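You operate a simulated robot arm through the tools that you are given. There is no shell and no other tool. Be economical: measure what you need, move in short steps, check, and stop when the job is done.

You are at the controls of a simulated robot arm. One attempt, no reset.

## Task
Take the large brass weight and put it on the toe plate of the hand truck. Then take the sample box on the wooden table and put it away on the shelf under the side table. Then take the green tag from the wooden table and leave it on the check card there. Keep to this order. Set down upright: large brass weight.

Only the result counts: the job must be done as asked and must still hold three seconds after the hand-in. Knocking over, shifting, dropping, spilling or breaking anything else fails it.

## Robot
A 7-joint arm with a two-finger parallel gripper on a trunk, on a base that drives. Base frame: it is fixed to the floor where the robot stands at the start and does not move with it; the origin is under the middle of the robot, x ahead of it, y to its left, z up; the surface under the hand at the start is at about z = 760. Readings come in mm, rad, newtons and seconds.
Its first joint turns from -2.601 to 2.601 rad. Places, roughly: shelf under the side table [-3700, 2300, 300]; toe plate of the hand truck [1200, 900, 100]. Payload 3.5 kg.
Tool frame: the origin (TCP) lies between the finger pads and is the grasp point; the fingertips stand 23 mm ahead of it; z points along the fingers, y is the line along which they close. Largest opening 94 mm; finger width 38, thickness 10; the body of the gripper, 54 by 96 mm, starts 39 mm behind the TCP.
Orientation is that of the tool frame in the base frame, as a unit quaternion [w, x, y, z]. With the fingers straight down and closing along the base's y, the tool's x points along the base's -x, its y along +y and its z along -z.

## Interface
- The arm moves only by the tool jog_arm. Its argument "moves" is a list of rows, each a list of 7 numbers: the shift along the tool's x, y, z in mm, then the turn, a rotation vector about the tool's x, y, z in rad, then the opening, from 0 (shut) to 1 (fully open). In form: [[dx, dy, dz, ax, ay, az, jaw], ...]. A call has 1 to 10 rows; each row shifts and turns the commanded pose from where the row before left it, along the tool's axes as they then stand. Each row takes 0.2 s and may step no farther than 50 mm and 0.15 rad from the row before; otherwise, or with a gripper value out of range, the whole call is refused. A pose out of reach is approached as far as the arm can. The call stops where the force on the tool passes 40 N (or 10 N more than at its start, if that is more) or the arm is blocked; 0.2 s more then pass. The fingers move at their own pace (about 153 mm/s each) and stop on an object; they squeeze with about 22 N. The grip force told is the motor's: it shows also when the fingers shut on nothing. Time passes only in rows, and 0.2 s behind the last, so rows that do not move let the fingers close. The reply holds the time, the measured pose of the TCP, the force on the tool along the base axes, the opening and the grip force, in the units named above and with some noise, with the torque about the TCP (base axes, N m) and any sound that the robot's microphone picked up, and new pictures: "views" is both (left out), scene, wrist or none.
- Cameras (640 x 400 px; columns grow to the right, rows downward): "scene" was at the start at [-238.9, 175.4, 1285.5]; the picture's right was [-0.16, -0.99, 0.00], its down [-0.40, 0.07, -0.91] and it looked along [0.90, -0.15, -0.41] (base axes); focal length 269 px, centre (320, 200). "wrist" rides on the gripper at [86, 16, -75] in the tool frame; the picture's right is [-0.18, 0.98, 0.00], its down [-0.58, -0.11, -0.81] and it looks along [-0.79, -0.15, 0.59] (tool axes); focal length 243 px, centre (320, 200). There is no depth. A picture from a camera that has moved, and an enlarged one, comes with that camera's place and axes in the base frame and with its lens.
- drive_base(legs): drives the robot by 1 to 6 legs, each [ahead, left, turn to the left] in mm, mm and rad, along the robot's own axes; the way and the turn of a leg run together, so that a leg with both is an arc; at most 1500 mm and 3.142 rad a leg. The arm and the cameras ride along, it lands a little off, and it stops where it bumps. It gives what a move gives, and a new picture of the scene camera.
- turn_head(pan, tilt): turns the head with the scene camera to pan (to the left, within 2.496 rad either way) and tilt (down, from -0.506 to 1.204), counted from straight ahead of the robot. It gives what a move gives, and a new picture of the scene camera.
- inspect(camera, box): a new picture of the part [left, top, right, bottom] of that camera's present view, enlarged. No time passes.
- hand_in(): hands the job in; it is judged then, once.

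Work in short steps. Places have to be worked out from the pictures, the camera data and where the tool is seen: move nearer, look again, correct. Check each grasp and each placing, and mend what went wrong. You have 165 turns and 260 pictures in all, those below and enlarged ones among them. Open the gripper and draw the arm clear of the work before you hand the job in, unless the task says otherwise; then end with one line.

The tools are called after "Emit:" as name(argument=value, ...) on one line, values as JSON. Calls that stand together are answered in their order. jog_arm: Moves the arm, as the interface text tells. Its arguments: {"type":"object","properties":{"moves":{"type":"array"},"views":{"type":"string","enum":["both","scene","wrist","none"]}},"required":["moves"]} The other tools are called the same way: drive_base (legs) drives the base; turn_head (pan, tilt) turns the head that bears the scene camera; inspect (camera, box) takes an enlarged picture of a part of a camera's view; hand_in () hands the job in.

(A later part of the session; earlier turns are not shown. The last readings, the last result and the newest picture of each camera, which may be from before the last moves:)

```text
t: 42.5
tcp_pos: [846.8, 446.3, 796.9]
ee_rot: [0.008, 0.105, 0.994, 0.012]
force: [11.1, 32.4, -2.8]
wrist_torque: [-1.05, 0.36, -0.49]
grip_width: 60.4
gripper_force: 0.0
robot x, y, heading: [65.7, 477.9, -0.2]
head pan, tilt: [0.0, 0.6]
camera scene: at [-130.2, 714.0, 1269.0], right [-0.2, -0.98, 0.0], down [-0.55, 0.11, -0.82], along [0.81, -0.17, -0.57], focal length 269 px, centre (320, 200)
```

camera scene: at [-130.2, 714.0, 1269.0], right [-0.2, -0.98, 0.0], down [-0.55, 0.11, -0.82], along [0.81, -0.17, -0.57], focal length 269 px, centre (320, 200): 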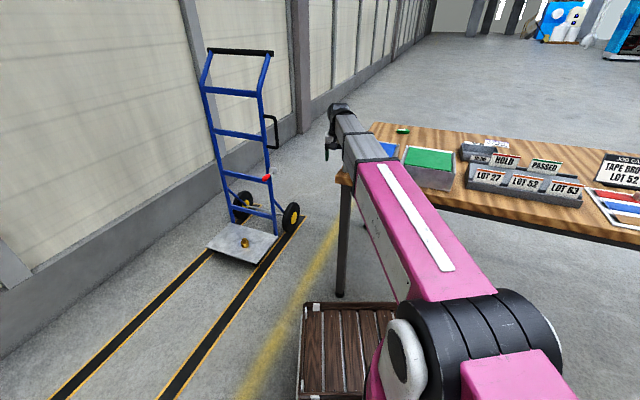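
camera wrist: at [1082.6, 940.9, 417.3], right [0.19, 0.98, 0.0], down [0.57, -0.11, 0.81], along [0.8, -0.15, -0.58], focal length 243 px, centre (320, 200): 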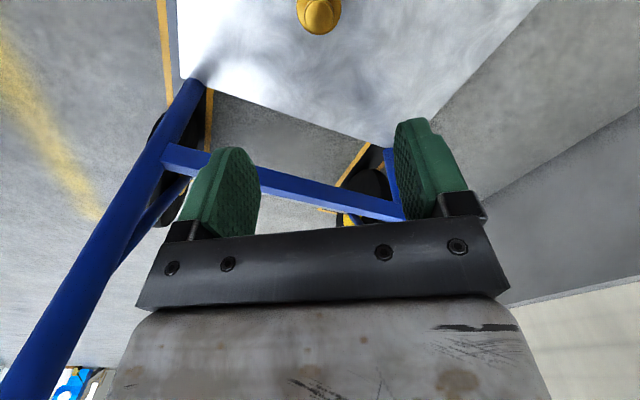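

The jog was refused while the drive went on, and the hand has bumped something at the table's left end. I look before undoing it.

Emit:
inspect(camera="wrist", box=[0, 0, 640, 400])

Emit:
inspect(camera="scene", box=[310, 90, 500, 210])

```text
1.00 times, centred on (320, 200) of wrist (not enlarged: the box is as wide or as high as the picture)
camera zoom: at [764.1, 478.0, 870.0], right [0.38, 0.92, 0.03], down [0.53, -0.24, 0.81], along [0.76, -0.3, -0.58], focal length 243 px, centre (320, 200)
```

zoom: 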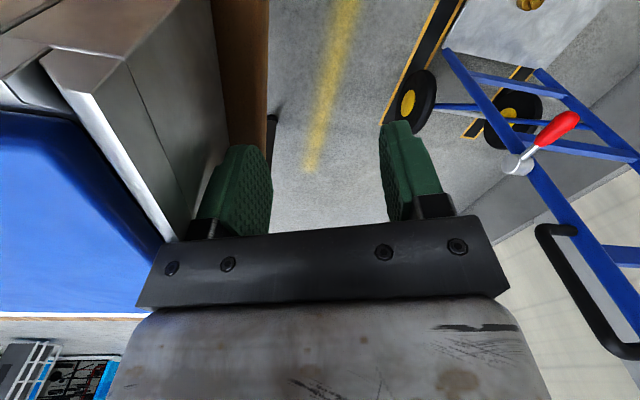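

```text
3.33 times, centred on (405, 150) of scene
camera zoom: at [-130.2, 714.0, 1269.0], right [-0.2, -0.98, 0.0], down [-0.55, 0.11, -0.82], along [0.81, -0.17, -0.57], focal length 896 px, centre (37, 367)
```

zoom: 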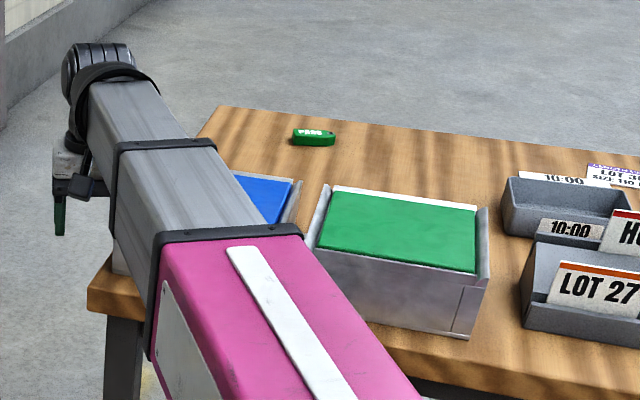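

The finger presses on the blue tray's end. I ease the hand away to the left, then up.

Emit:
jog_arm(moves=[[0, 8, 0, 0, 0, 0, 0.65], [0, 15, 0, 0, 0, 0, 0.65], [0, 25, 0, 0, 0, 0, 0.65], [0, 30, 0, 0, 0, 0, 0.65], [0, 10, -20, 0, 0, 0, 0.65], [0, 0, -40, 0, 0, 0, 0.65], [0, 0, -45, 0, 0, 0, 0.65], [0, 0, -45, 0, 0, 0, 0.65], [0, 0, -45, 0, 0, 0, 0.65]], views="both")

```text
t: 44.5
tcp_pos: [859.6, 525.4, 995.9]
ee_rot: [0.008, 0.104, 0.994, 0.01]
force: [0.7, 1.2, 0.1]
wrist_torque: [-0.01, 0.03, 0.0]
grip_width: 61.2
gripper_force: 0.1
robot x, y, heading: [68.1, 478.7, -0.204]
head pan, tilt: [0.0, 0.6]
camera scene: at [-130.6, 713.2, 1269.2], right [-0.2, -0.98, 0.0], down [-0.55, 0.11, -0.83], along [0.81, -0.17, -0.56], focal length 269 px, centre (320, 200)
camera wrist: at [777.0, 558.3, 1067.6], right [0.38, 0.92, 0.03], down [0.53, -0.24, 0.81], along [0.76, -0.3, -0.58], focal length 243 px, centre (320, 200)
```

scene: 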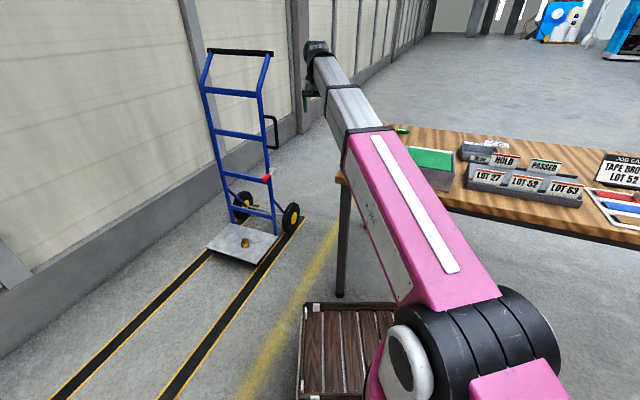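
wrist: 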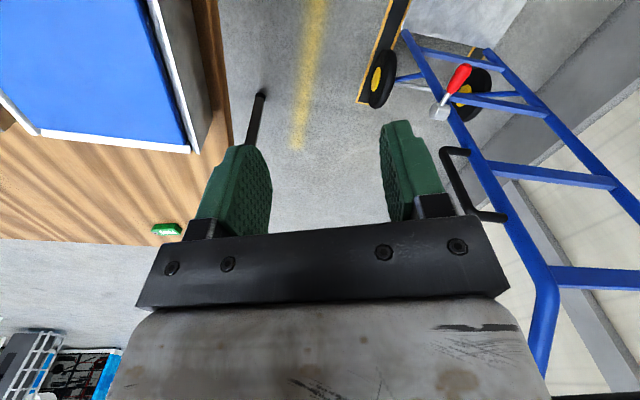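

The tray corner triangulates to the same place as at the start (915,333), so it did not move. Hand is now high (z≈996); continue the drive to the standing place.

Emit:
drive_base(legs=[[170, -218, -0.403]])

Emit:
turn_head(pan=-0.1, tilt=0.6)

Emit:
inspect(camera="wrist", box=[0, 0, 640, 400])

```text
t: 46.4
tcp_pos: [881.4, -67.5, 994.9]
ee_rot: [0.01, 0.308, 0.951, 0.01]
force: [-0.3, -1.5, -0.9]
wrist_torque: [-0.02, -0.03, -0.04]
grip_width: 61.2
gripper_force: 0.0
robot x, y, heading: [137.6, 208.9, -0.617]
head pan, tilt: [0.0, 0.6]
camera scene: at [49.9, 503.6, 1269.2], right [-0.58, -0.81, 0.0], down [-0.46, 0.33, -0.83], along [0.67, -0.48, -0.56], focal length 269 px, centre (320, 200)
```

scene: 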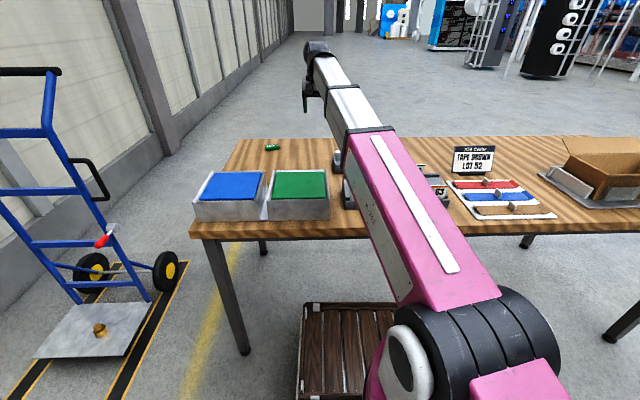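

```text
t: 47.1
tcp_pos: [880.2, -68.3, 995.1]
ee_rot: [0.01, 0.307, 0.952, 0.009]
force: [-0.4, 0.1, 0.4]
wrist_torque: [0.0, -0.01, -0.02]
grip_width: 61.3
gripper_force: 0.1
robot x, y, heading: [138.8, 204.6, -0.62]
head pan, tilt: [-0.099, 0.6]
camera scene: at [44.5, 496.7, 1269.2], right [-0.66, -0.75, 0.0], down [-0.43, 0.37, -0.83], along [0.62, -0.54, -0.56], focal length 269 px, centre (320, 200)
```

scene: 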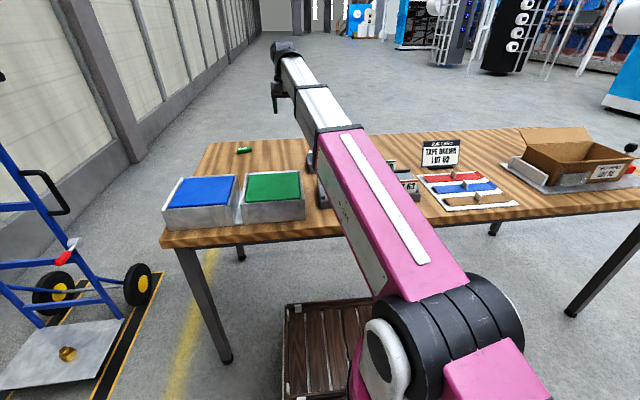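

```text
1.00 times, centred on (320, 200) of wrist (not enlarged: the box is as wide or as high as the picture)
camera zoom: at [818.0, -4.5, 1067.0], right [0.72, 0.69, 0.03], down [0.39, -0.44, 0.81], along [0.57, -0.58, -0.58], focal length 243 px, centre (320, 200)
```

zoom: 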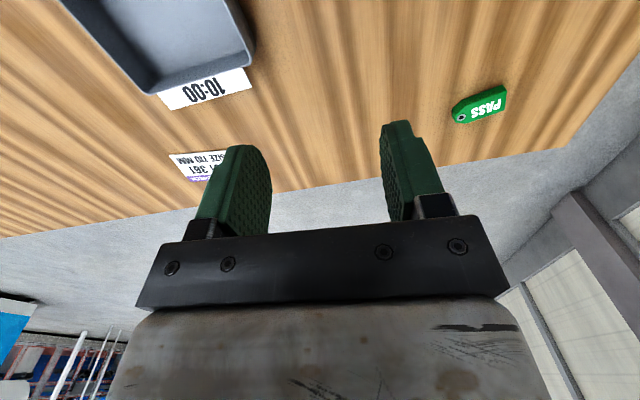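

Standing at (138,207) heading -0.62, square to the table; trays look undisturbed. I pull the hand back for a good view of the gray box.

Emit:
jog_arm(moves=[[30, -15, 0, 0, 0, 0, 1], [40, -20, 0, 0, 0, 0, 1], [40, -20, 0, 0, 0, 0, 1], [20, -10, 0, 0, 0, 0, 1]], views="wrist")

Emit:
inspect(camera="wrist", box=[100, 0, 420, 200])

```text
t: 48.1
tcp_pos: [737.0, -43.4, 992.8]
ee_rot: [0.01, 0.307, 0.952, 0.008]
force: [0.0, 1.1, 0.1]
wrist_torque: [-0.04, -0.01, 0.01]
grip_width: 93.9
gripper_force: 0.0
robot x, y, heading: [137.6, 210.6, -0.62]
head pan, tilt: [-0.099, 0.6]
camera wrist: at [674.7, 19.0, 1064.3], right [0.72, 0.69, 0.03], down [0.39, -0.44, 0.81], along [0.57, -0.58, -0.58], focal length 243 px, centre (320, 200)
```

wrist: 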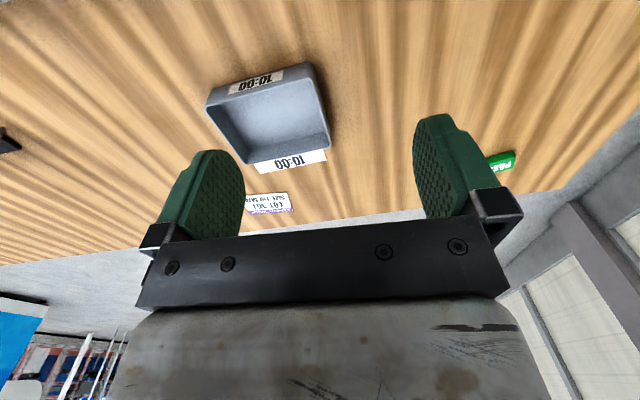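

```text
2.00 times, centred on (260, 100) of wrist
camera zoom: at [674.7, 19.0, 1064.3], right [0.72, 0.69, 0.03], down [0.39, -0.44, 0.81], along [0.57, -0.58, -0.58], focal length 485 px, centre (440, 400)
```

zoom: 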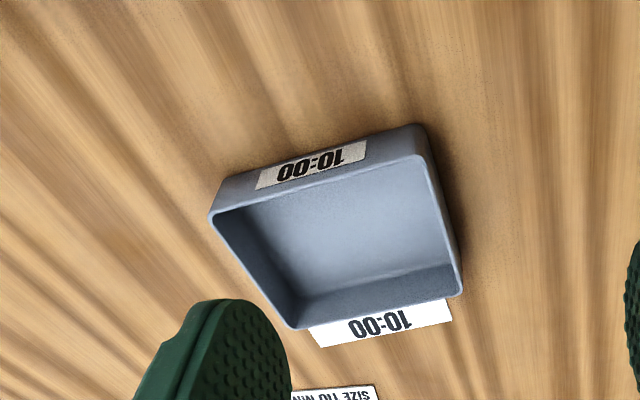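

Box: about 137×105×38 mm, left short wall midpoint near (813,-115), rim z≈797, yaw ≈ -0.56. I move above that wall and tilt the hand forward by 0.6 rad so it can later reach under the side table.

Emit:
jog_arm(moves=[[-30, -4, 0, 0, 0, -0.065, 1], [-40, -8, 0, 0, 0, 0, 1], [-34, -8, 0, 0, 0, 0, 1], [0, 0, 0, 0, -0.1, 0, 1], [0, 0, 0, 0, -0.15, 0, 1], [0, 0, 0, 0, -0.15, 0, 1], [0, 0, 0, 0, -0.15, 0, 1], [0, 0, 0, 0, -0.05, 0, 1]], views="both")

```text
t: 49.9
tcp_pos: [812.9, -116.9, 993.0]
ee_rot: [0.296, 0.266, 0.914, -0.073]
force: [0.2, -0.3, -0.2]
wrist_torque: [0.02, -0.03, 0.0]
grip_width: 94.1
gripper_force: 0.1
robot x, y, heading: [139.1, 210.8, -0.615]
head pan, tilt: [-0.099, 0.6]
camera scene: at [44.5, 496.7, 1269.2], right [-0.66, -0.75, 0.0], down [-0.43, 0.37, -0.83], along [0.62, -0.54, -0.56], focal length 269 px, centre (320, 200)
camera wrist: at [725.7, -43.7, 1002.2], right [0.65, 0.75, 0.13], down [-0.06, -0.12, 0.99], along [0.76, -0.65, -0.03], focal length 243 px, centre (320, 200)
```

scene: 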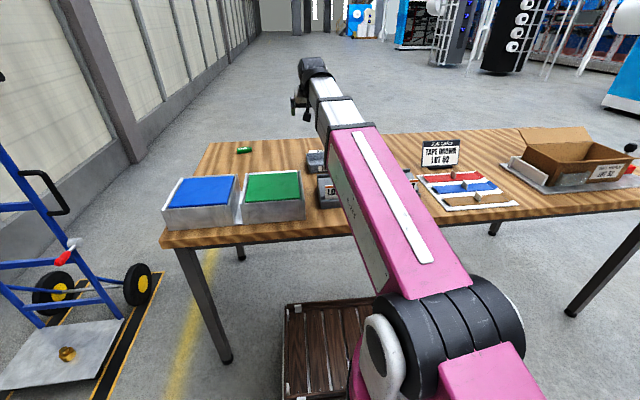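
wrist: 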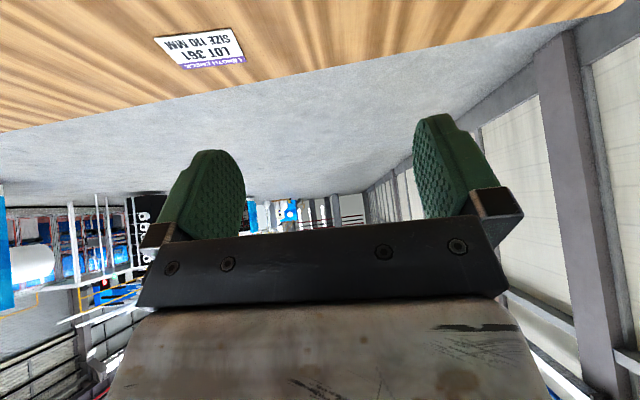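

Tilted as planned. Down 140 mm vertically (tool components 0.58, -0.024, 0.812) and look.

Emit:
jog_arm(moves=[[11.6, -0.5, 16.2, 0, 0, 0, 1], [23.2, -1, 32.5, 0, 0, 0, 1], [23.2, -1, 32.5, 0, 0, 0, 1], [23.2, -1, 32.5, 0, 0, 0, 1]], views="both")

Emit:
inspect(camera="scene", box=[270, 80, 430, 220])

```text
t: 50.9
tcp_pos: [813.1, -116.8, 851.9]
ee_rot: [0.294, 0.267, 0.915, -0.074]
force: [0.7, 0.1, -0.6]
wrist_torque: [0.01, 0.0, -0.01]
grip_width: 93.9
gripper_force: 0.1
robot x, y, heading: [135.6, 207.7, -0.617]
head pan, tilt: [-0.099, 0.6]
camera scene: at [44.5, 496.7, 1269.2], right [-0.66, -0.75, 0.0], down [-0.43, 0.37, -0.83], along [0.62, -0.54, -0.56], focal length 269 px, centre (320, 200)
camera wrist: at [724.6, -43.4, 861.3], right [0.65, 0.75, 0.13], down [-0.06, -0.12, 0.99], along [0.76, -0.65, -0.03], focal length 243 px, centre (320, 200)
```

scene: 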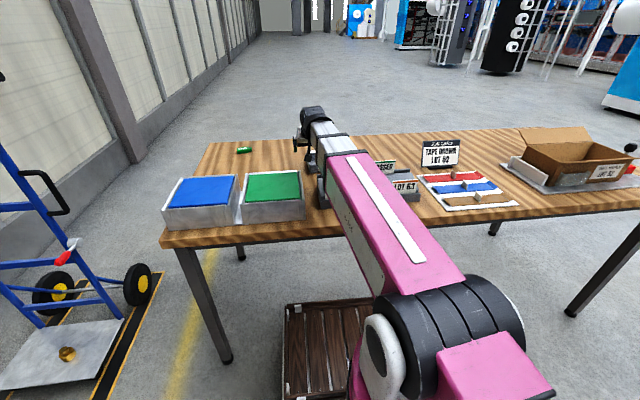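
wrist: 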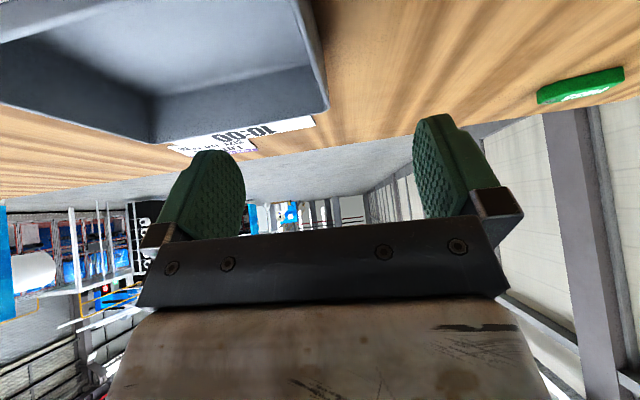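

```text
2.86 times, centred on (350, 150) of scene
camera zoom: at [44.5, 496.7, 1269.2], right [-0.66, -0.75, 0.0], down [-0.43, 0.37, -0.83], along [0.62, -0.54, -0.56], focal length 768 px, centre (234, 343)
```

zoom: 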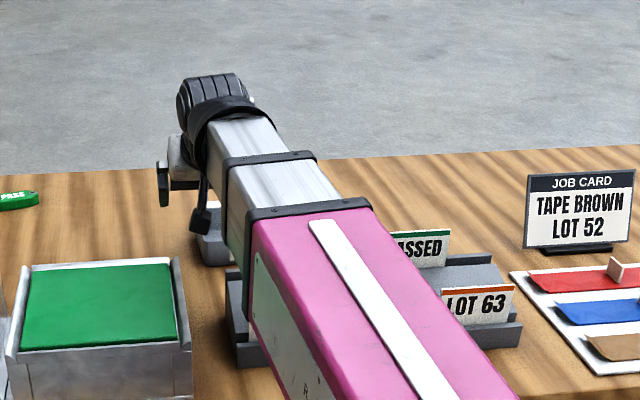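

The box's left wall is within a few mm of the finger centre plane; tags (tops ~870) stay clear of the link by my estimate. Down 35 mm more, then look.

Emit:
jog_arm(moves=[[8.7, 0.5, 12.2, 0, 0, 0, 1], [11.6, 0.5, 16.2, 0, 0, 0, 1]], views="both")

Emit:
inspect(camera="scene", box=[270, 80, 430, 220])

```text
t: 51.5
tcp_pos: [811.9, -116.3, 818.2]
ee_rot: [0.294, 0.267, 0.915, -0.074]
force: [0.3, 0.1, 1.2]
wrist_torque: [0.02, 0.04, 0.01]
grip_width: 93.9
gripper_force: 0.0
robot x, y, heading: [138.5, 208.2, -0.615]
head pan, tilt: [-0.099, 0.6]
camera scene: at [44.5, 496.7, 1269.2], right [-0.66, -0.75, 0.0], down [-0.43, 0.37, -0.83], along [0.62, -0.54, -0.56], focal length 269 px, centre (320, 200)
camera wrist: at [725.2, -43.0, 827.8], right [0.65, 0.75, 0.13], down [-0.06, -0.12, 0.99], along [0.76, -0.65, -0.03], focal length 243 px, centre (320, 200)
```

scene: 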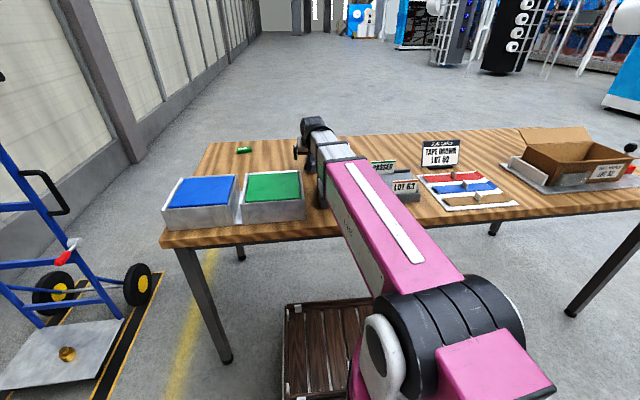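
wrist: 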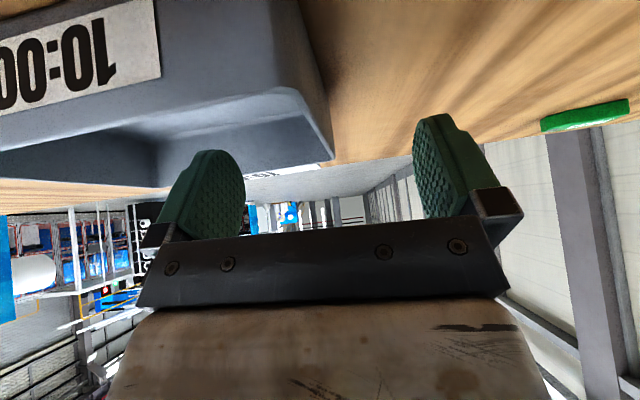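

```text
2.86 times, centred on (350, 150) of scene
camera zoom: at [44.5, 496.7, 1269.2], right [-0.66, -0.75, 0.0], down [-0.43, 0.37, -0.83], along [0.62, -0.54, -0.56], focal length 768 px, centre (234, 343)
```

zoom: 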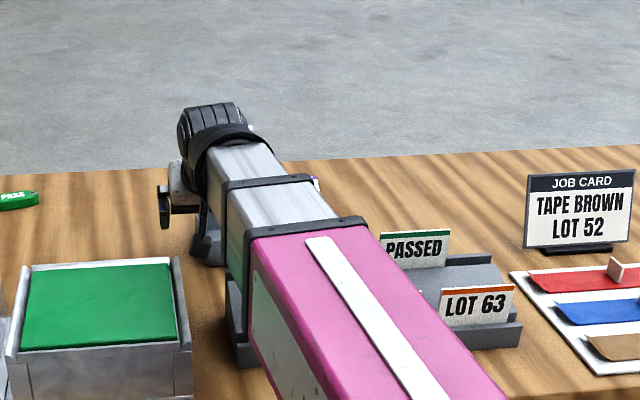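

Aligned. Down 18 mm more and close on the wall.

Emit:
jog_arm(moves=[[5.2, 0, 7.3, 0, 0, 0, 1], [5.2, 0, 7.3, 0, 0, 0, 1], [0, 0, 0, 0, 0, 0, 0.4], [0, 0, 0, 0, 0, 0, 0.0], [0, 0, 0, 0, 0, 0, 0.0], [0, 0, 0, 0, 0, 0, 0.0]], views="wrist")

```text
t: 52.9
tcp_pos: [813.6, -115.6, 800.6]
ee_rot: [0.294, 0.266, 0.915, -0.073]
force: [0.2, 1.2, 3.3]
wrist_torque: [-0.45, 0.15, -0.02]
grip_width: 2.9
gripper_force: 21.9
robot x, y, heading: [134.9, 205.1, -0.616]
head pan, tilt: [-0.099, 0.6]
camera wrist: at [725.7, -42.0, 810.3], right [0.65, 0.75, 0.13], down [-0.06, -0.12, 0.99], along [0.76, -0.65, -0.03], focal length 243 px, centre (320, 200)
```

wrist: 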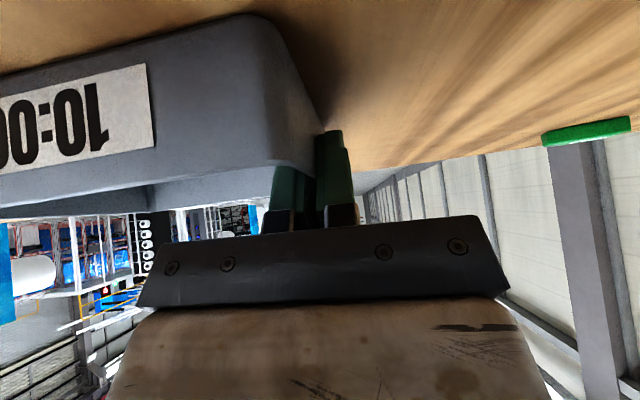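

Wall gripped (2.9 mm thick). Lift 25 mm slowly and check for droop.

Emit:
jog_arm(moves=[[-2.9, 0.1, -4.1, 0, 0, 0, 0], [-5.8, 0.2, -8.1, 0, 0, 0, 0], [-5.8, 0.2, -8.1, 0, 0, 0, 0]], views="wrist")

```text
t: 53.7
tcp_pos: [813.2, -115.8, 825.3]
ee_rot: [0.294, 0.267, 0.915, -0.073]
force: [0.0, 0.3, -1.0]
wrist_torque: [0.07, -0.03, 0.02]
grip_width: 3.0
gripper_force: 21.9
robot x, y, heading: [136.2, 206.4, -0.62]
head pan, tilt: [-0.099, 0.6]
camera wrist: at [725.6, -42.0, 834.8], right [0.65, 0.75, 0.13], down [-0.06, -0.12, 0.99], along [0.76, -0.65, -0.03], focal length 243 px, centre (320, 200)
```

wrist: 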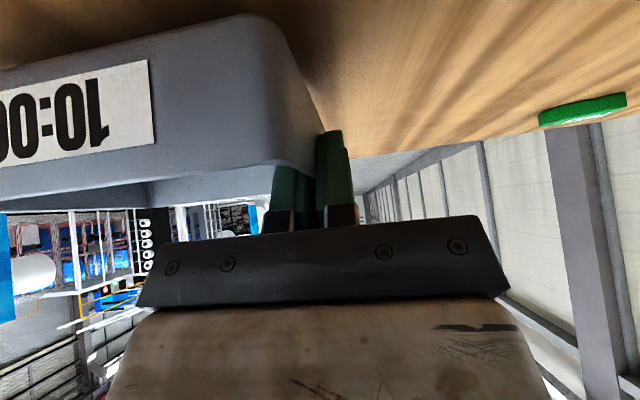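

Held level. Raise to z≈1020.

Emit:
jog_arm(moves=[[-11.6, 0.5, -16.2, 0, 0, 0, 0], [-17.4, 0.7, -24.4, 0, 0, 0, 0], [-23.2, 1, -32.5, 0, 0, 0, 0], [-23.2, 1, -32.5, 0, 0, 0, 0], [-23.2, 1, -32.5, 0, 0, 0, 0], [-17.4, 0.7, -24.4, 0, 0, 0, 0]], views="wrist")

Emit:
turn_head(pan=-0.1, tilt=0.6)

```text
t: 55.1
tcp_pos: [813.0, -117.0, 1023.7]
ee_rot: [0.294, 0.267, 0.915, -0.074]
force: [0.5, 0.2, -2.1]
wrist_torque: [0.05, -0.01, -0.01]
grip_width: 2.8
gripper_force: 22.0
robot x, y, heading: [136.4, 211.2, -0.616]
head pan, tilt: [-0.099, 0.6]
camera wrist: at [724.8, -43.5, 1035.3], right [0.65, 0.75, 0.13], down [-0.06, -0.12, 0.99], along [0.76, -0.65, -0.03], focal length 243 px, centre (320, 200)
```

wrist: 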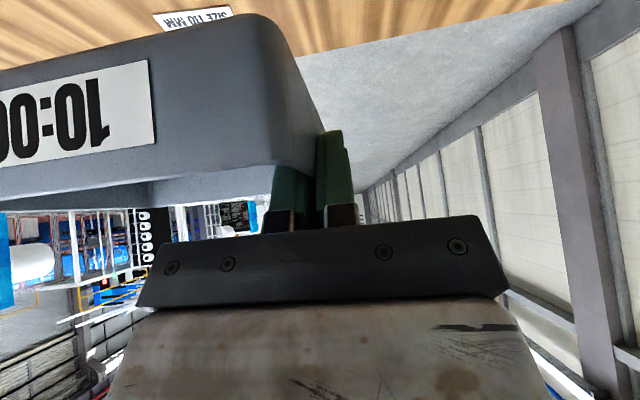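

```text
t: 55.7
tcp_pos: [813.4, -116.8, 1025.2]
ee_rot: [0.294, 0.267, 0.915, -0.073]
force: [0.3, 0.4, -1.3]
wrist_torque: [0.03, -0.03, 0.02]
grip_width: 2.7
gripper_force: 21.8
robot x, y, heading: [135.7, 210.2, -0.616]
head pan, tilt: [-0.099, 0.6]
camera scene: at [44.5, 496.7, 1269.2], right [-0.66, -0.75, 0.0], down [-0.43, 0.37, -0.83], along [0.62, -0.54, -0.56], focal length 269 px, centre (320, 200)
```

scene: 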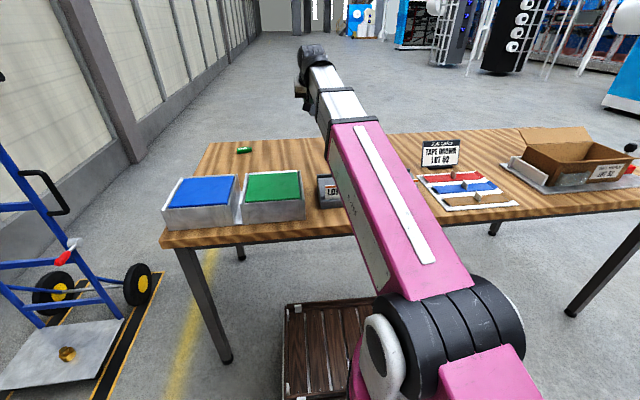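

Box is secure. Retract the arm by ~170 mm, keeping height, before driving.

Emit:
jog_arm(moves=[[16, 0, -11.5, 0, 0, 0, 0], [28, 0, -20, 0, 0, 0, 0], [32.5, 0, -23.2, 0, 0, 0, 0], [32.5, 0, -23.2, 0, 0, 0, 0], [28, 0, -20, 0, 0, 0, 0]], views="wrist")

```text
t: 56.9
tcp_pos: [673.0, -25.3, 1026.8]
ee_rot: [0.294, 0.268, 0.914, -0.075]
force: [-0.4, 0.0, -1.2]
wrist_torque: [0.03, -0.02, 0.01]
grip_width: 2.8
gripper_force: 22.3
robot x, y, heading: [140.7, 206.0, -0.617]
head pan, tilt: [-0.099, 0.6]
camera wrist: at [585.2, 47.6, 1035.7], right [0.65, 0.75, 0.13], down [-0.06, -0.12, 0.99], along [0.76, -0.65, -0.03], focal length 243 px, centre (320, 200)
```

wrist: 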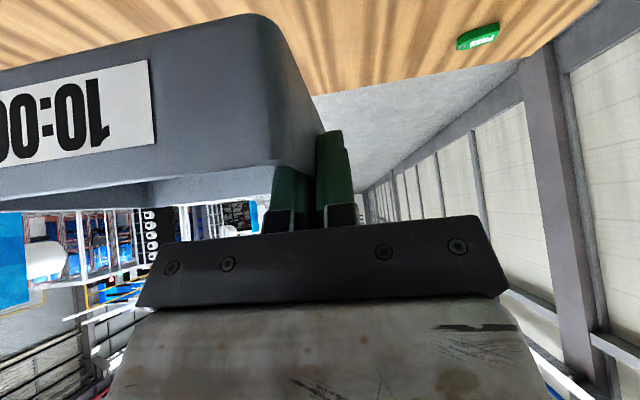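

Now back out from the table and go left, clear of the table leg.

Emit:
drive_base(legs=[[-150, 0, 0], [0, 600, 0], [-90, 100, 0]])

Emit:
turn_head(pan=1.57, tilt=0.5)

Emit:
turn_head(pan=2.45, tilt=0.5)

```text
t: 62.1
tcp_pos: [876.6, 669.3, 1025.8]
ee_rot: [0.293, 0.271, 0.914, -0.074]
force: [-0.2, -0.1, -0.6]
wrist_torque: [0.02, -0.08, -0.02]
grip_width: 2.8
gripper_force: 21.7
robot x, y, heading: [344.7, 908.0, -0.63]
head pan, tilt: [-0.099, 0.6]
camera scene: at [253.8, 1198.3, 1269.2], right [-0.67, -0.75, 0.0], down [-0.42, 0.38, -0.83], along [0.62, -0.55, -0.56], focal length 269 px, centre (320, 200)
```

scene: 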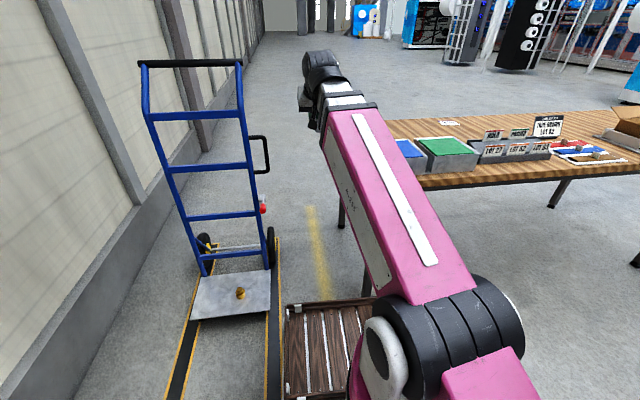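

```text
t: 63.8
tcp_pos: [877.4, 669.0, 1027.0]
ee_rot: [0.293, 0.271, 0.914, -0.075]
force: [-0.1, 0.5, -1.7]
wrist_torque: [0.02, -0.03, 0.02]
grip_width: 2.9
gripper_force: 22.4
robot x, y, heading: [345.9, 906.3, -0.628]
head pan, tilt: [1.571, 0.499]
camera scene: at [241.6, 1330.7, 1278.2], right [0.81, -0.59, 0.0], down [-0.28, -0.39, -0.88], along [0.52, 0.71, -0.48], focal length 269 px, centre (320, 200)
```

scene: 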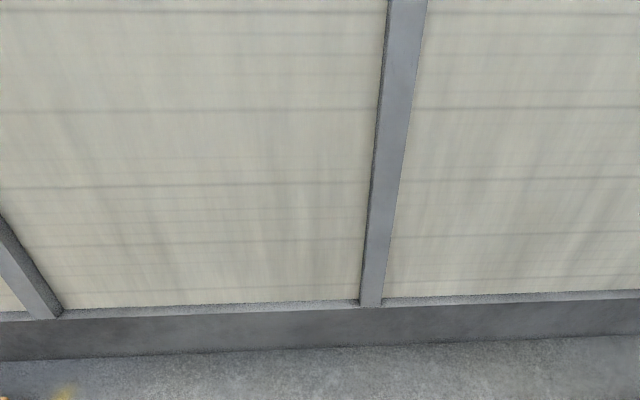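

```text
t: 65.0
tcp_pos: [876.4, 667.7, 1025.9]
ee_rot: [0.294, 0.271, 0.914, -0.075]
force: [0.7, 0.1, -1.6]
wrist_torque: [0.07, -0.03, -0.01]
grip_width: 2.6
gripper_force: 22.2
robot x, y, heading: [343.6, 906.5, -0.627]
head pan, tilt: [2.45, 0.499]
camera scene: at [165.5, 1345.4, 1278.3], right [0.97, 0.25, 0.0], down [0.12, -0.46, -0.88], along [-0.22, 0.85, -0.48], focal length 269 px, centre (320, 200)
```

scene: 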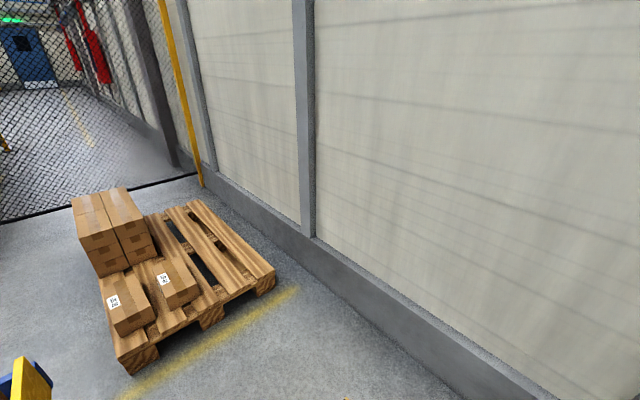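

A pallet stands beyond the conveyor's end; I check the alternative way round to the right, and the gap more closely.

Emit:
turn_head(pan=-2.3, tilt=0.4)

Emit:
turn_head(pan=-1.6, tilt=0.35)

Emit:
turn_head(pan=2.49, tilt=0.9)

```text
t: 68.8
tcp_pos: [876.1, 667.2, 1026.2]
ee_rot: [0.293, 0.271, 0.914, -0.075]
force: [-0.1, -0.2, -1.1]
wrist_torque: [0.07, -0.03, 0.02]
grip_width: 2.8
gripper_force: 21.4
robot x, y, heading: [341.7, 909.8, -0.631]
head pan, tilt: [-2.3, 0.4]
camera scene: at [97.3, 1237.8, 1287.4], right [-0.21, 0.98, 0.0], down [0.38, 0.08, -0.92], along [-0.9, -0.19, -0.39], focal length 269 px, centre (320, 200)
```

scene: 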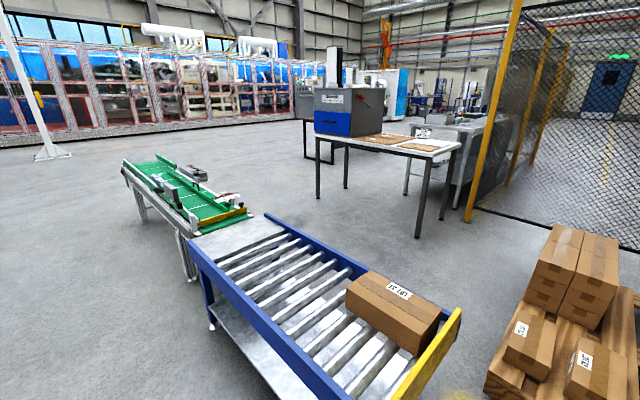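

```text
t: 69.9
tcp_pos: [877.0, 667.8, 1026.5]
ee_rot: [0.292, 0.272, 0.914, -0.074]
force: [0.8, 0.1, -1.3]
wrist_torque: [0.1, 0.0, -0.02]
grip_width: 2.6
gripper_force: 22.2
robot x, y, heading: [342.7, 910.5, -0.634]
head pan, tilt: [-1.6, 0.351]
camera scene: at [130.8, 1183.7, 1291.9], right [-0.79, 0.61, 0.0], down [0.21, 0.27, -0.94], along [-0.58, -0.74, -0.34], focal length 269 px, centre (320, 200)
```

scene: 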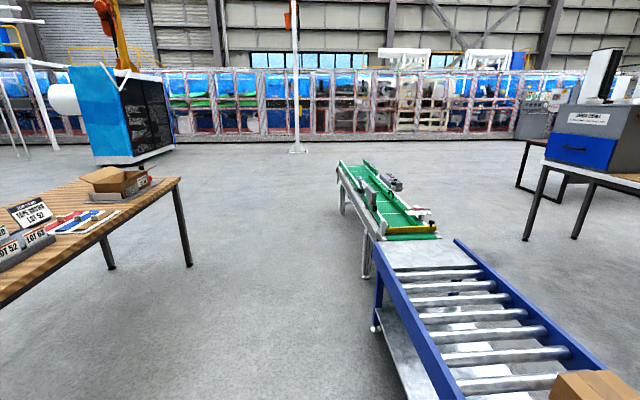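

```text
t: 73.2
tcp_pos: [877.6, 667.9, 1025.9]
ee_rot: [0.293, 0.271, 0.914, -0.074]
force: [-1.2, 0.2, -1.3]
wrist_torque: [0.07, -0.04, -0.02]
grip_width: 2.6
gripper_force: 21.5
robot x, y, heading: [340.1, 909.3, -0.627]
head pan, tilt: [2.491, 0.901]
camera scene: at [166.4, 1329.6, 1244.4], right [0.96, 0.29, 0.0], down [0.22, -0.75, -0.62], along [-0.18, 0.6, -0.78], focal length 269 px, centre (320, 200)
```

scene: 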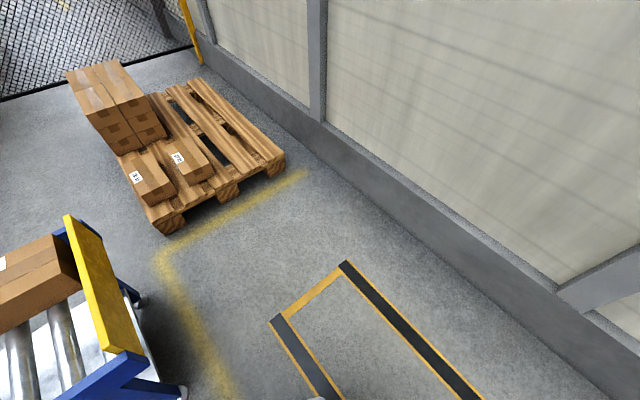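

The left gap (≈360 mm) is too narrow, but the way round the green conveyor's right end is open. I turn to face along the corridor and drive it in stages.

Emit:
drive_base(legs=[[0, 0, -1.571], [1400, 0, 0]])

Emit:
turn_head(pan=0.0, tilt=0.4)

```text
t: 84.1
tcp_pos: [-785.7, -743.3, 1026.1]
ee_rot: [0.15, 0.846, 0.439, -0.263]
force: [-0.2, -0.3, 0.0]
wrist_torque: [-0.05, -0.05, 0.01]
grip_width: 3.1
gripper_force: 21.8
robot x, y, heading: [-523.6, -215.0, -2.238]
head pan, tilt: [2.491, 0.901]
camera scene: at [-98.8, -56.4, 1244.4], right [0.25, -0.97, 0.0], down [-0.76, -0.2, -0.62], along [0.6, 0.16, -0.78], focal length 269 px, centre (320, 200)
```

scene: 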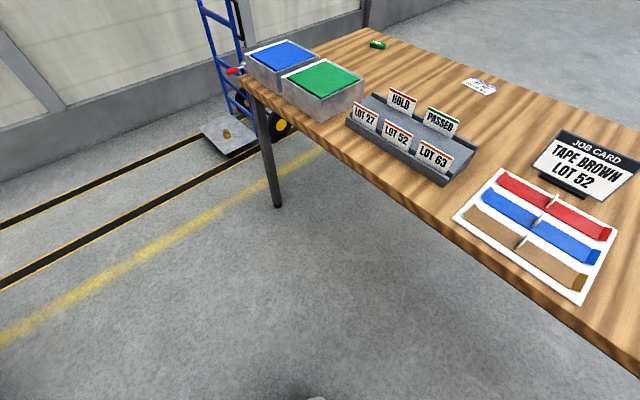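

```text
t: 86.4
tcp_pos: [-785.6, -742.6, 1026.2]
ee_rot: [0.149, 0.846, 0.438, -0.264]
force: [-0.1, -0.1, -1.7]
wrist_torque: [-0.06, -0.06, 0.05]
grip_width: 2.7
gripper_force: 22.3
robot x, y, heading: [-523.9, -214.8, -2.239]
head pan, tilt: [0.0, 0.4]
camera scene: at [-229.1, -148.1, 1287.4], right [-0.79, 0.62, 0.0], down [0.24, 0.31, -0.92], along [-0.57, -0.72, -0.39], focal length 269 px, centre (320, 200)
```

scene: 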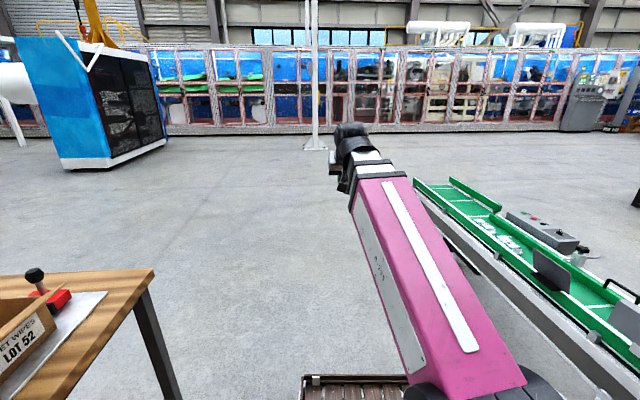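

Corridor is clear. Straighten slightly and continue past the green conveyor's end, then turn right.

Emit:
drive_base(legs=[[0, 0, 0.05], [1400, 60, 0], [700, 0, 0], [0, 0, -1.571]])

Emit:
turn_head(pan=-0.4, tilt=0.35)

```text
t: 101.0
tcp_pos: [-2226.2, -1704.5, 1026.5]
ee_rot: [-0.076, 0.912, -0.277, -0.293]
force: [0.1, 0.2, -1.3]
wrist_torque: [-0.08, 0.04, -0.01]
grip_width: 2.8
gripper_force: 21.8
robot x, y, heading: [-1694.2, -1952.7, 2.498]
head pan, tilt: [0.0, 0.4]
camera scene: at [-1616.8, -2244.6, 1287.4], right [0.6, 0.8, 0.0], down [0.31, -0.23, -0.92], along [-0.74, 0.55, -0.39], focal length 269 px, centre (320, 200)
```

scene: 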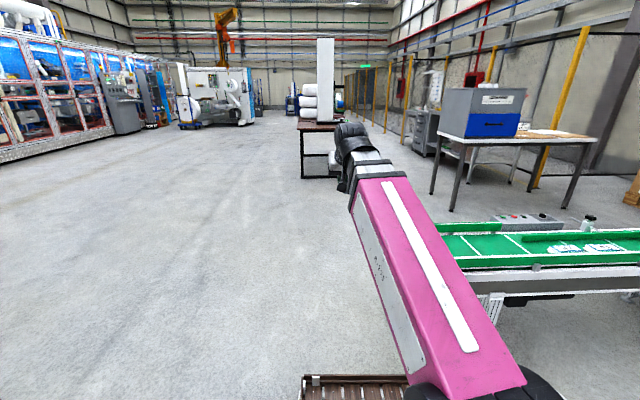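

```text
t: 101.9
tcp_pos: [-2226.0, -1705.1, 1026.7]
ee_rot: [-0.077, 0.912, -0.277, -0.292]
force: [-0.2, -0.2, -1.6]
wrist_torque: [-0.07, 0.02, 0.05]
grip_width: 3.0
gripper_force: 22.5
robot x, y, heading: [-1695.3, -1951.9, 2.505]
head pan, tilt: [-0.4, 0.351]
camera scene: at [-1589.7, -2219.6, 1291.9], right [0.86, 0.51, 0.0], down [0.17, -0.3, -0.94], along [-0.48, 0.81, -0.34], focal length 269 px, centre (320, 200)
```

scene: 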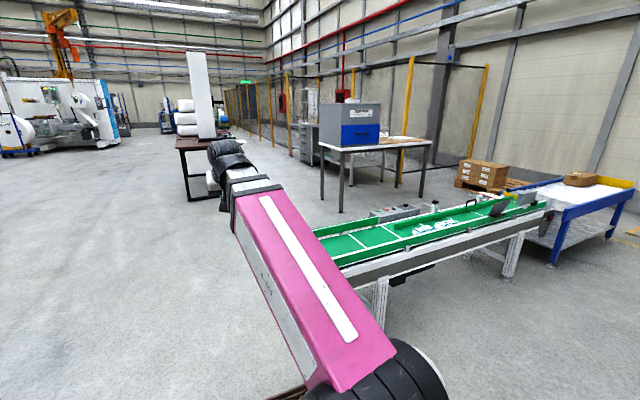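

Emit:
inspect(camera="scene", box=[260, 70, 460, 220])

```text
2.67 times, centred on (360, 145) of scene
camera zoom: at [-1589.7, -2219.6, 1291.9], right [0.86, 0.51, 0.0], down [0.17, -0.3, -0.94], along [-0.48, 0.81, -0.34], focal length 717 px, centre (213, 347)
```

zoom: 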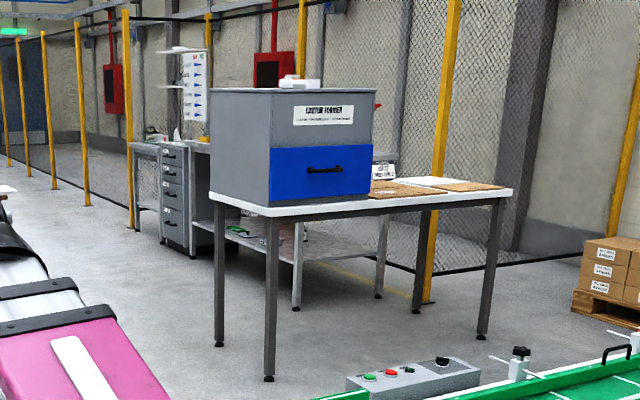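

The bench with a low shelf stands along the fence behind the white table, facing this aisle. I drive toward it in stages.

Emit:
drive_base(legs=[[1500, 0, 0], [1150, -550, 0]])

Emit:
turn_head(pan=-0.6, tilt=0.4)

```text
t: 106.6
tcp_pos: [-2984.2, -1135.1, 1025.5]
ee_rot: [-0.078, 0.911, -0.281, -0.292]
force: [0.4, 0.2, -1.4]
wrist_torque: [-0.06, 0.05, 0.01]
grip_width: 2.8
gripper_force: 22.2
robot x, y, heading: [-2457.0, -1390.0, 2.493]
head pan, tilt: [-0.4, 0.351]
stopped in leg 1: the robot was blocked; the commanded pose is now the measured one
camera scene: at [-2352.9, -1657.3, 1291.9], right [0.87, 0.5, 0.0], down [0.17, -0.3, -0.94], along [-0.47, 0.81, -0.34], focal length 269 px, centre (320, 200)
```

scene: 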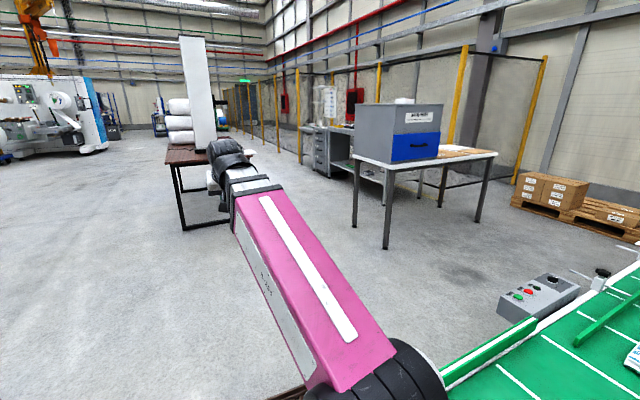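

```text
t: 107.4
tcp_pos: [-2984.0, -1135.2, 1025.8]
ee_rot: [-0.079, 0.911, -0.281, -0.292]
force: [-0.5, -0.7, -1.6]
wrist_torque: [-0.12, 0.1, 0.03]
grip_width: 2.7
gripper_force: 21.8
robot x, y, heading: [-2457.0, -1391.4, 2.491]
head pan, tilt: [-0.6, 0.4]
camera scene: at [-2335.8, -1650.1, 1287.4], right [0.95, 0.32, 0.0], down [0.12, -0.37, -0.92], along [-0.29, 0.87, -0.39], focal length 269 px, centre (320, 200)
```

scene: 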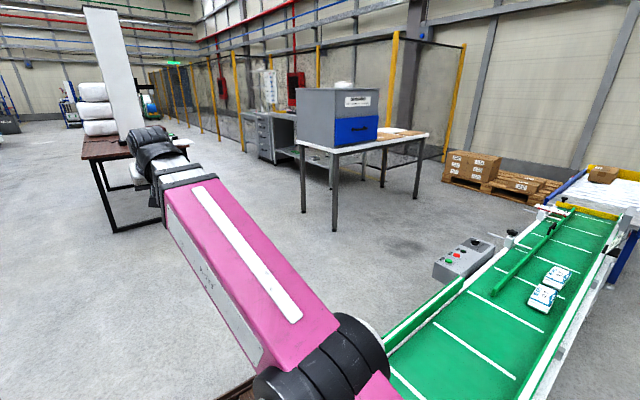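

Blocked: the robot's right side grazes the green conveyor's end. I move away to the left, then on.

Emit:
drive_base(legs=[[0, 250, 0]])

Emit:
turn_head(pan=-1.3, tilt=0.8)

```text
t: 109.2
tcp_pos: [-3134.2, -1334.9, 1025.8]
ee_rot: [-0.078, 0.911, -0.279, -0.293]
force: [0.3, -1.1, 0.0]
wrist_torque: [-0.06, 0.06, -0.01]
grip_width: 3.0
gripper_force: 22.1
robot x, y, heading: [-2603.2, -1586.2, 2.497]
head pan, tilt: [-0.6, 0.4]
camera scene: at [-2482.9, -1846.0, 1287.4], right [0.95, 0.32, 0.0], down [0.12, -0.37, -0.92], along [-0.29, 0.87, -0.39], focal length 269 px, centre (320, 200)
```

scene: 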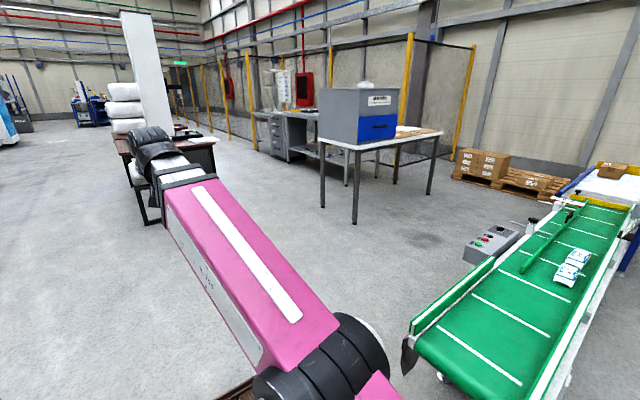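

```text
t: 110.2
tcp_pos: [-3133.7, -1334.1, 1026.3]
ee_rot: [-0.078, 0.911, -0.279, -0.292]
force: [0.0, 0.0, -1.9]
wrist_torque: [-0.09, 0.01, 0.0]
grip_width: 2.7
gripper_force: 22.7
robot x, y, heading: [-2598.7, -1585.2, 2.5]
head pan, tilt: [-1.3, 0.799]
camera scene: at [-2423.9, -1858.7, 1252.3], right [0.93, -0.36, 0.0], down [-0.26, -0.67, -0.7], along [0.25, 0.65, -0.72], focal length 269 px, centre (320, 200)
```

scene: 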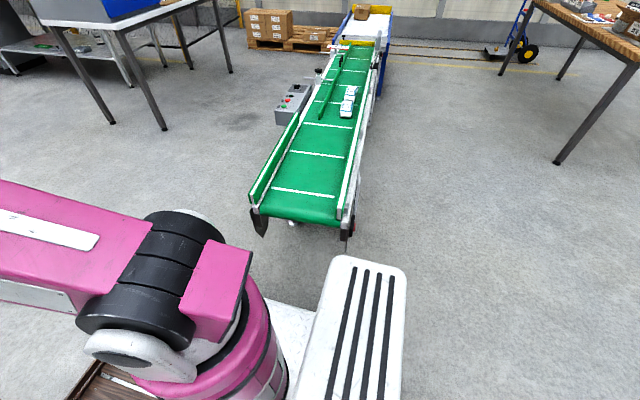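

Clear of the conveyor. Straight ahead until past it, then diagonally right toward the bench.

Emit:
drive_base(legs=[[950, 0, 0.02], [1000, -850, 0]])

Emit:
turn_head(pan=-0.5, tilt=0.5)

```text
t: 121.4
tcp_pos: [-4178.0, 524.2, 1026.1]
ee_rot: [-0.078, 0.911, -0.279, -0.292]
force: [0.7, 0.1, -1.5]
wrist_torque: [-0.08, 0.05, 0.0]
grip_width: 2.8
gripper_force: 22.6
robot x, y, heading: [-3650.0, 270.8, 2.495]
head pan, tilt: [-1.3, 0.799]
camera scene: at [-3469.9, -2.4, 1252.3], right [0.93, -0.37, 0.0], down [-0.26, -0.67, -0.7], along [0.26, 0.65, -0.72], focal length 269 px, centre (320, 200)
```

scene: 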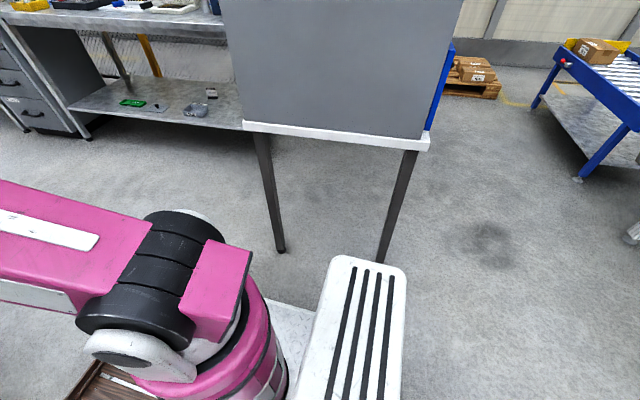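

```text
t: 122.6
tcp_pos: [-4178.9, 523.8, 1026.6]
ee_rot: [-0.078, 0.911, -0.28, -0.293]
force: [-0.8, 0.7, -0.9]
wrist_torque: [-0.04, 0.03, 0.0]
grip_width: 3.2
gripper_force: 22.1
robot x, y, heading: [-3650.1, 272.8, 2.497]
head pan, tilt: [-0.499, 0.499]
camera scene: at [-3537.0, 5.5, 1278.2], right [0.91, 0.41, 0.0], down [0.2, -0.44, -0.88], along [-0.36, 0.8, -0.48], focal length 269 px, centre (320, 200)
```

scene: 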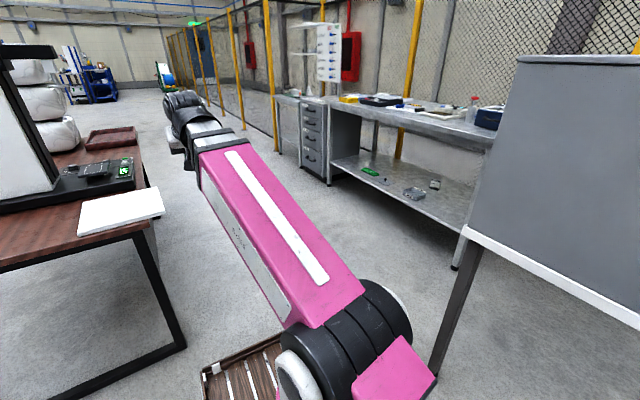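

The bench shelf is visible with a few small things; free space on its right part around s≈-3880 (world ≈ (-3450,1850)). I drive on between the tables and turn to face it.

Emit:
drive_base(legs=[[400, -200, 0.02], [390, -150, 0], [0, 0, -1.56]])

Emit:
turn_head(pan=0.1, tilt=0.5)

```text
t: 131.3
tcp_pos: [-3848.5, 1556.6, 1027.0]
ee_rot: [0.259, -0.458, 0.836, 0.155]
force: [-0.5, -0.2, -1.0]
wrist_torque: [0.06, 0.09, -0.03]
grip_width: 2.9
gripper_force: 22.2
robot x, y, heading: [-4085.4, 1020.3, 0.949]
head pan, tilt: [-0.499, 0.499]
camera scene: at [-4349.0, 900.4, 1278.3], right [0.44, -0.9, 0.0], down [-0.43, -0.21, -0.88], along [0.79, 0.38, -0.48], focal length 269 px, centre (320, 200)
```

scene: 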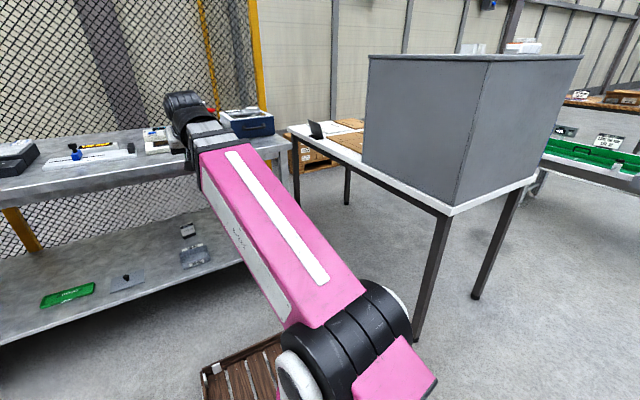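

```text
t: 132.3
tcp_pos: [-3849.2, 1555.2, 1025.9]
ee_rot: [0.26, -0.458, 0.836, 0.155]
force: [1.2, 1.0, -0.6]
wrist_torque: [0.02, 0.05, -0.01]
grip_width: 3.0
gripper_force: 22.0
robot x, y, heading: [-4085.1, 1021.9, 0.951]
head pan, tilt: [0.099, 0.499]
camera scene: at [-4385.5, 939.6, 1278.3], right [0.87, -0.5, 0.0], down [-0.24, -0.42, -0.88], along [0.44, 0.76, -0.48], focal length 269 px, centre (320, 200)
```

scene: 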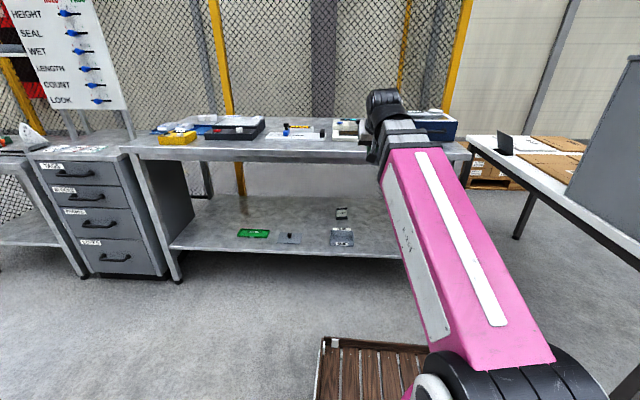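

Emit:
inspect(camera="scene", box=[160, 90, 500, 300])

Emit:
inspect(camera="wrist", box=[0, 0, 640, 400])

```text
1.88 times, centred on (330, 195) of scene
camera zoom: at [-4385.5, 939.6, 1278.3], right [0.87, -0.5, 0.0], down [-0.24, -0.42, -0.88], along [0.44, 0.76, -0.48], focal length 506 px, centre (301, 209)
```

zoom: 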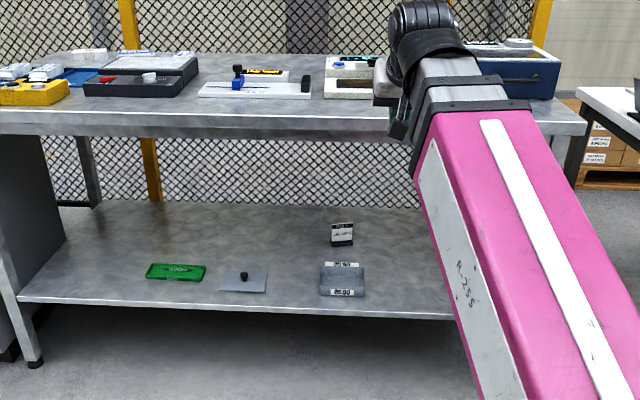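

```text
1.00 times, centred on (320, 200) of wrist (not enlarged: the box is as wide or as high as the picture)
camera zoom: at [-3922.8, 1467.9, 1036.1], right [-0.75, 0.65, 0.13], down [0.12, -0.06, 0.99], along [0.65, 0.76, -0.03], focal length 243 px, centre (320, 200)
```

zoom: 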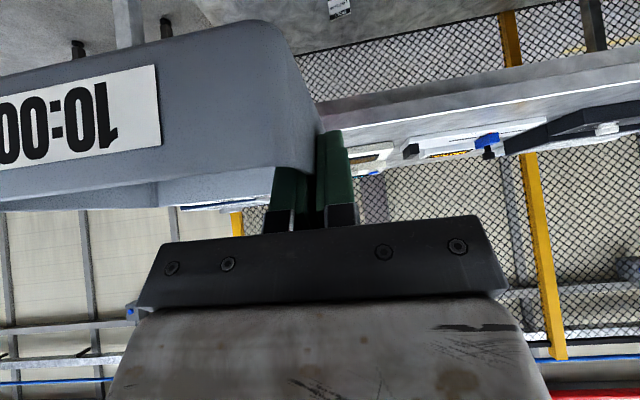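

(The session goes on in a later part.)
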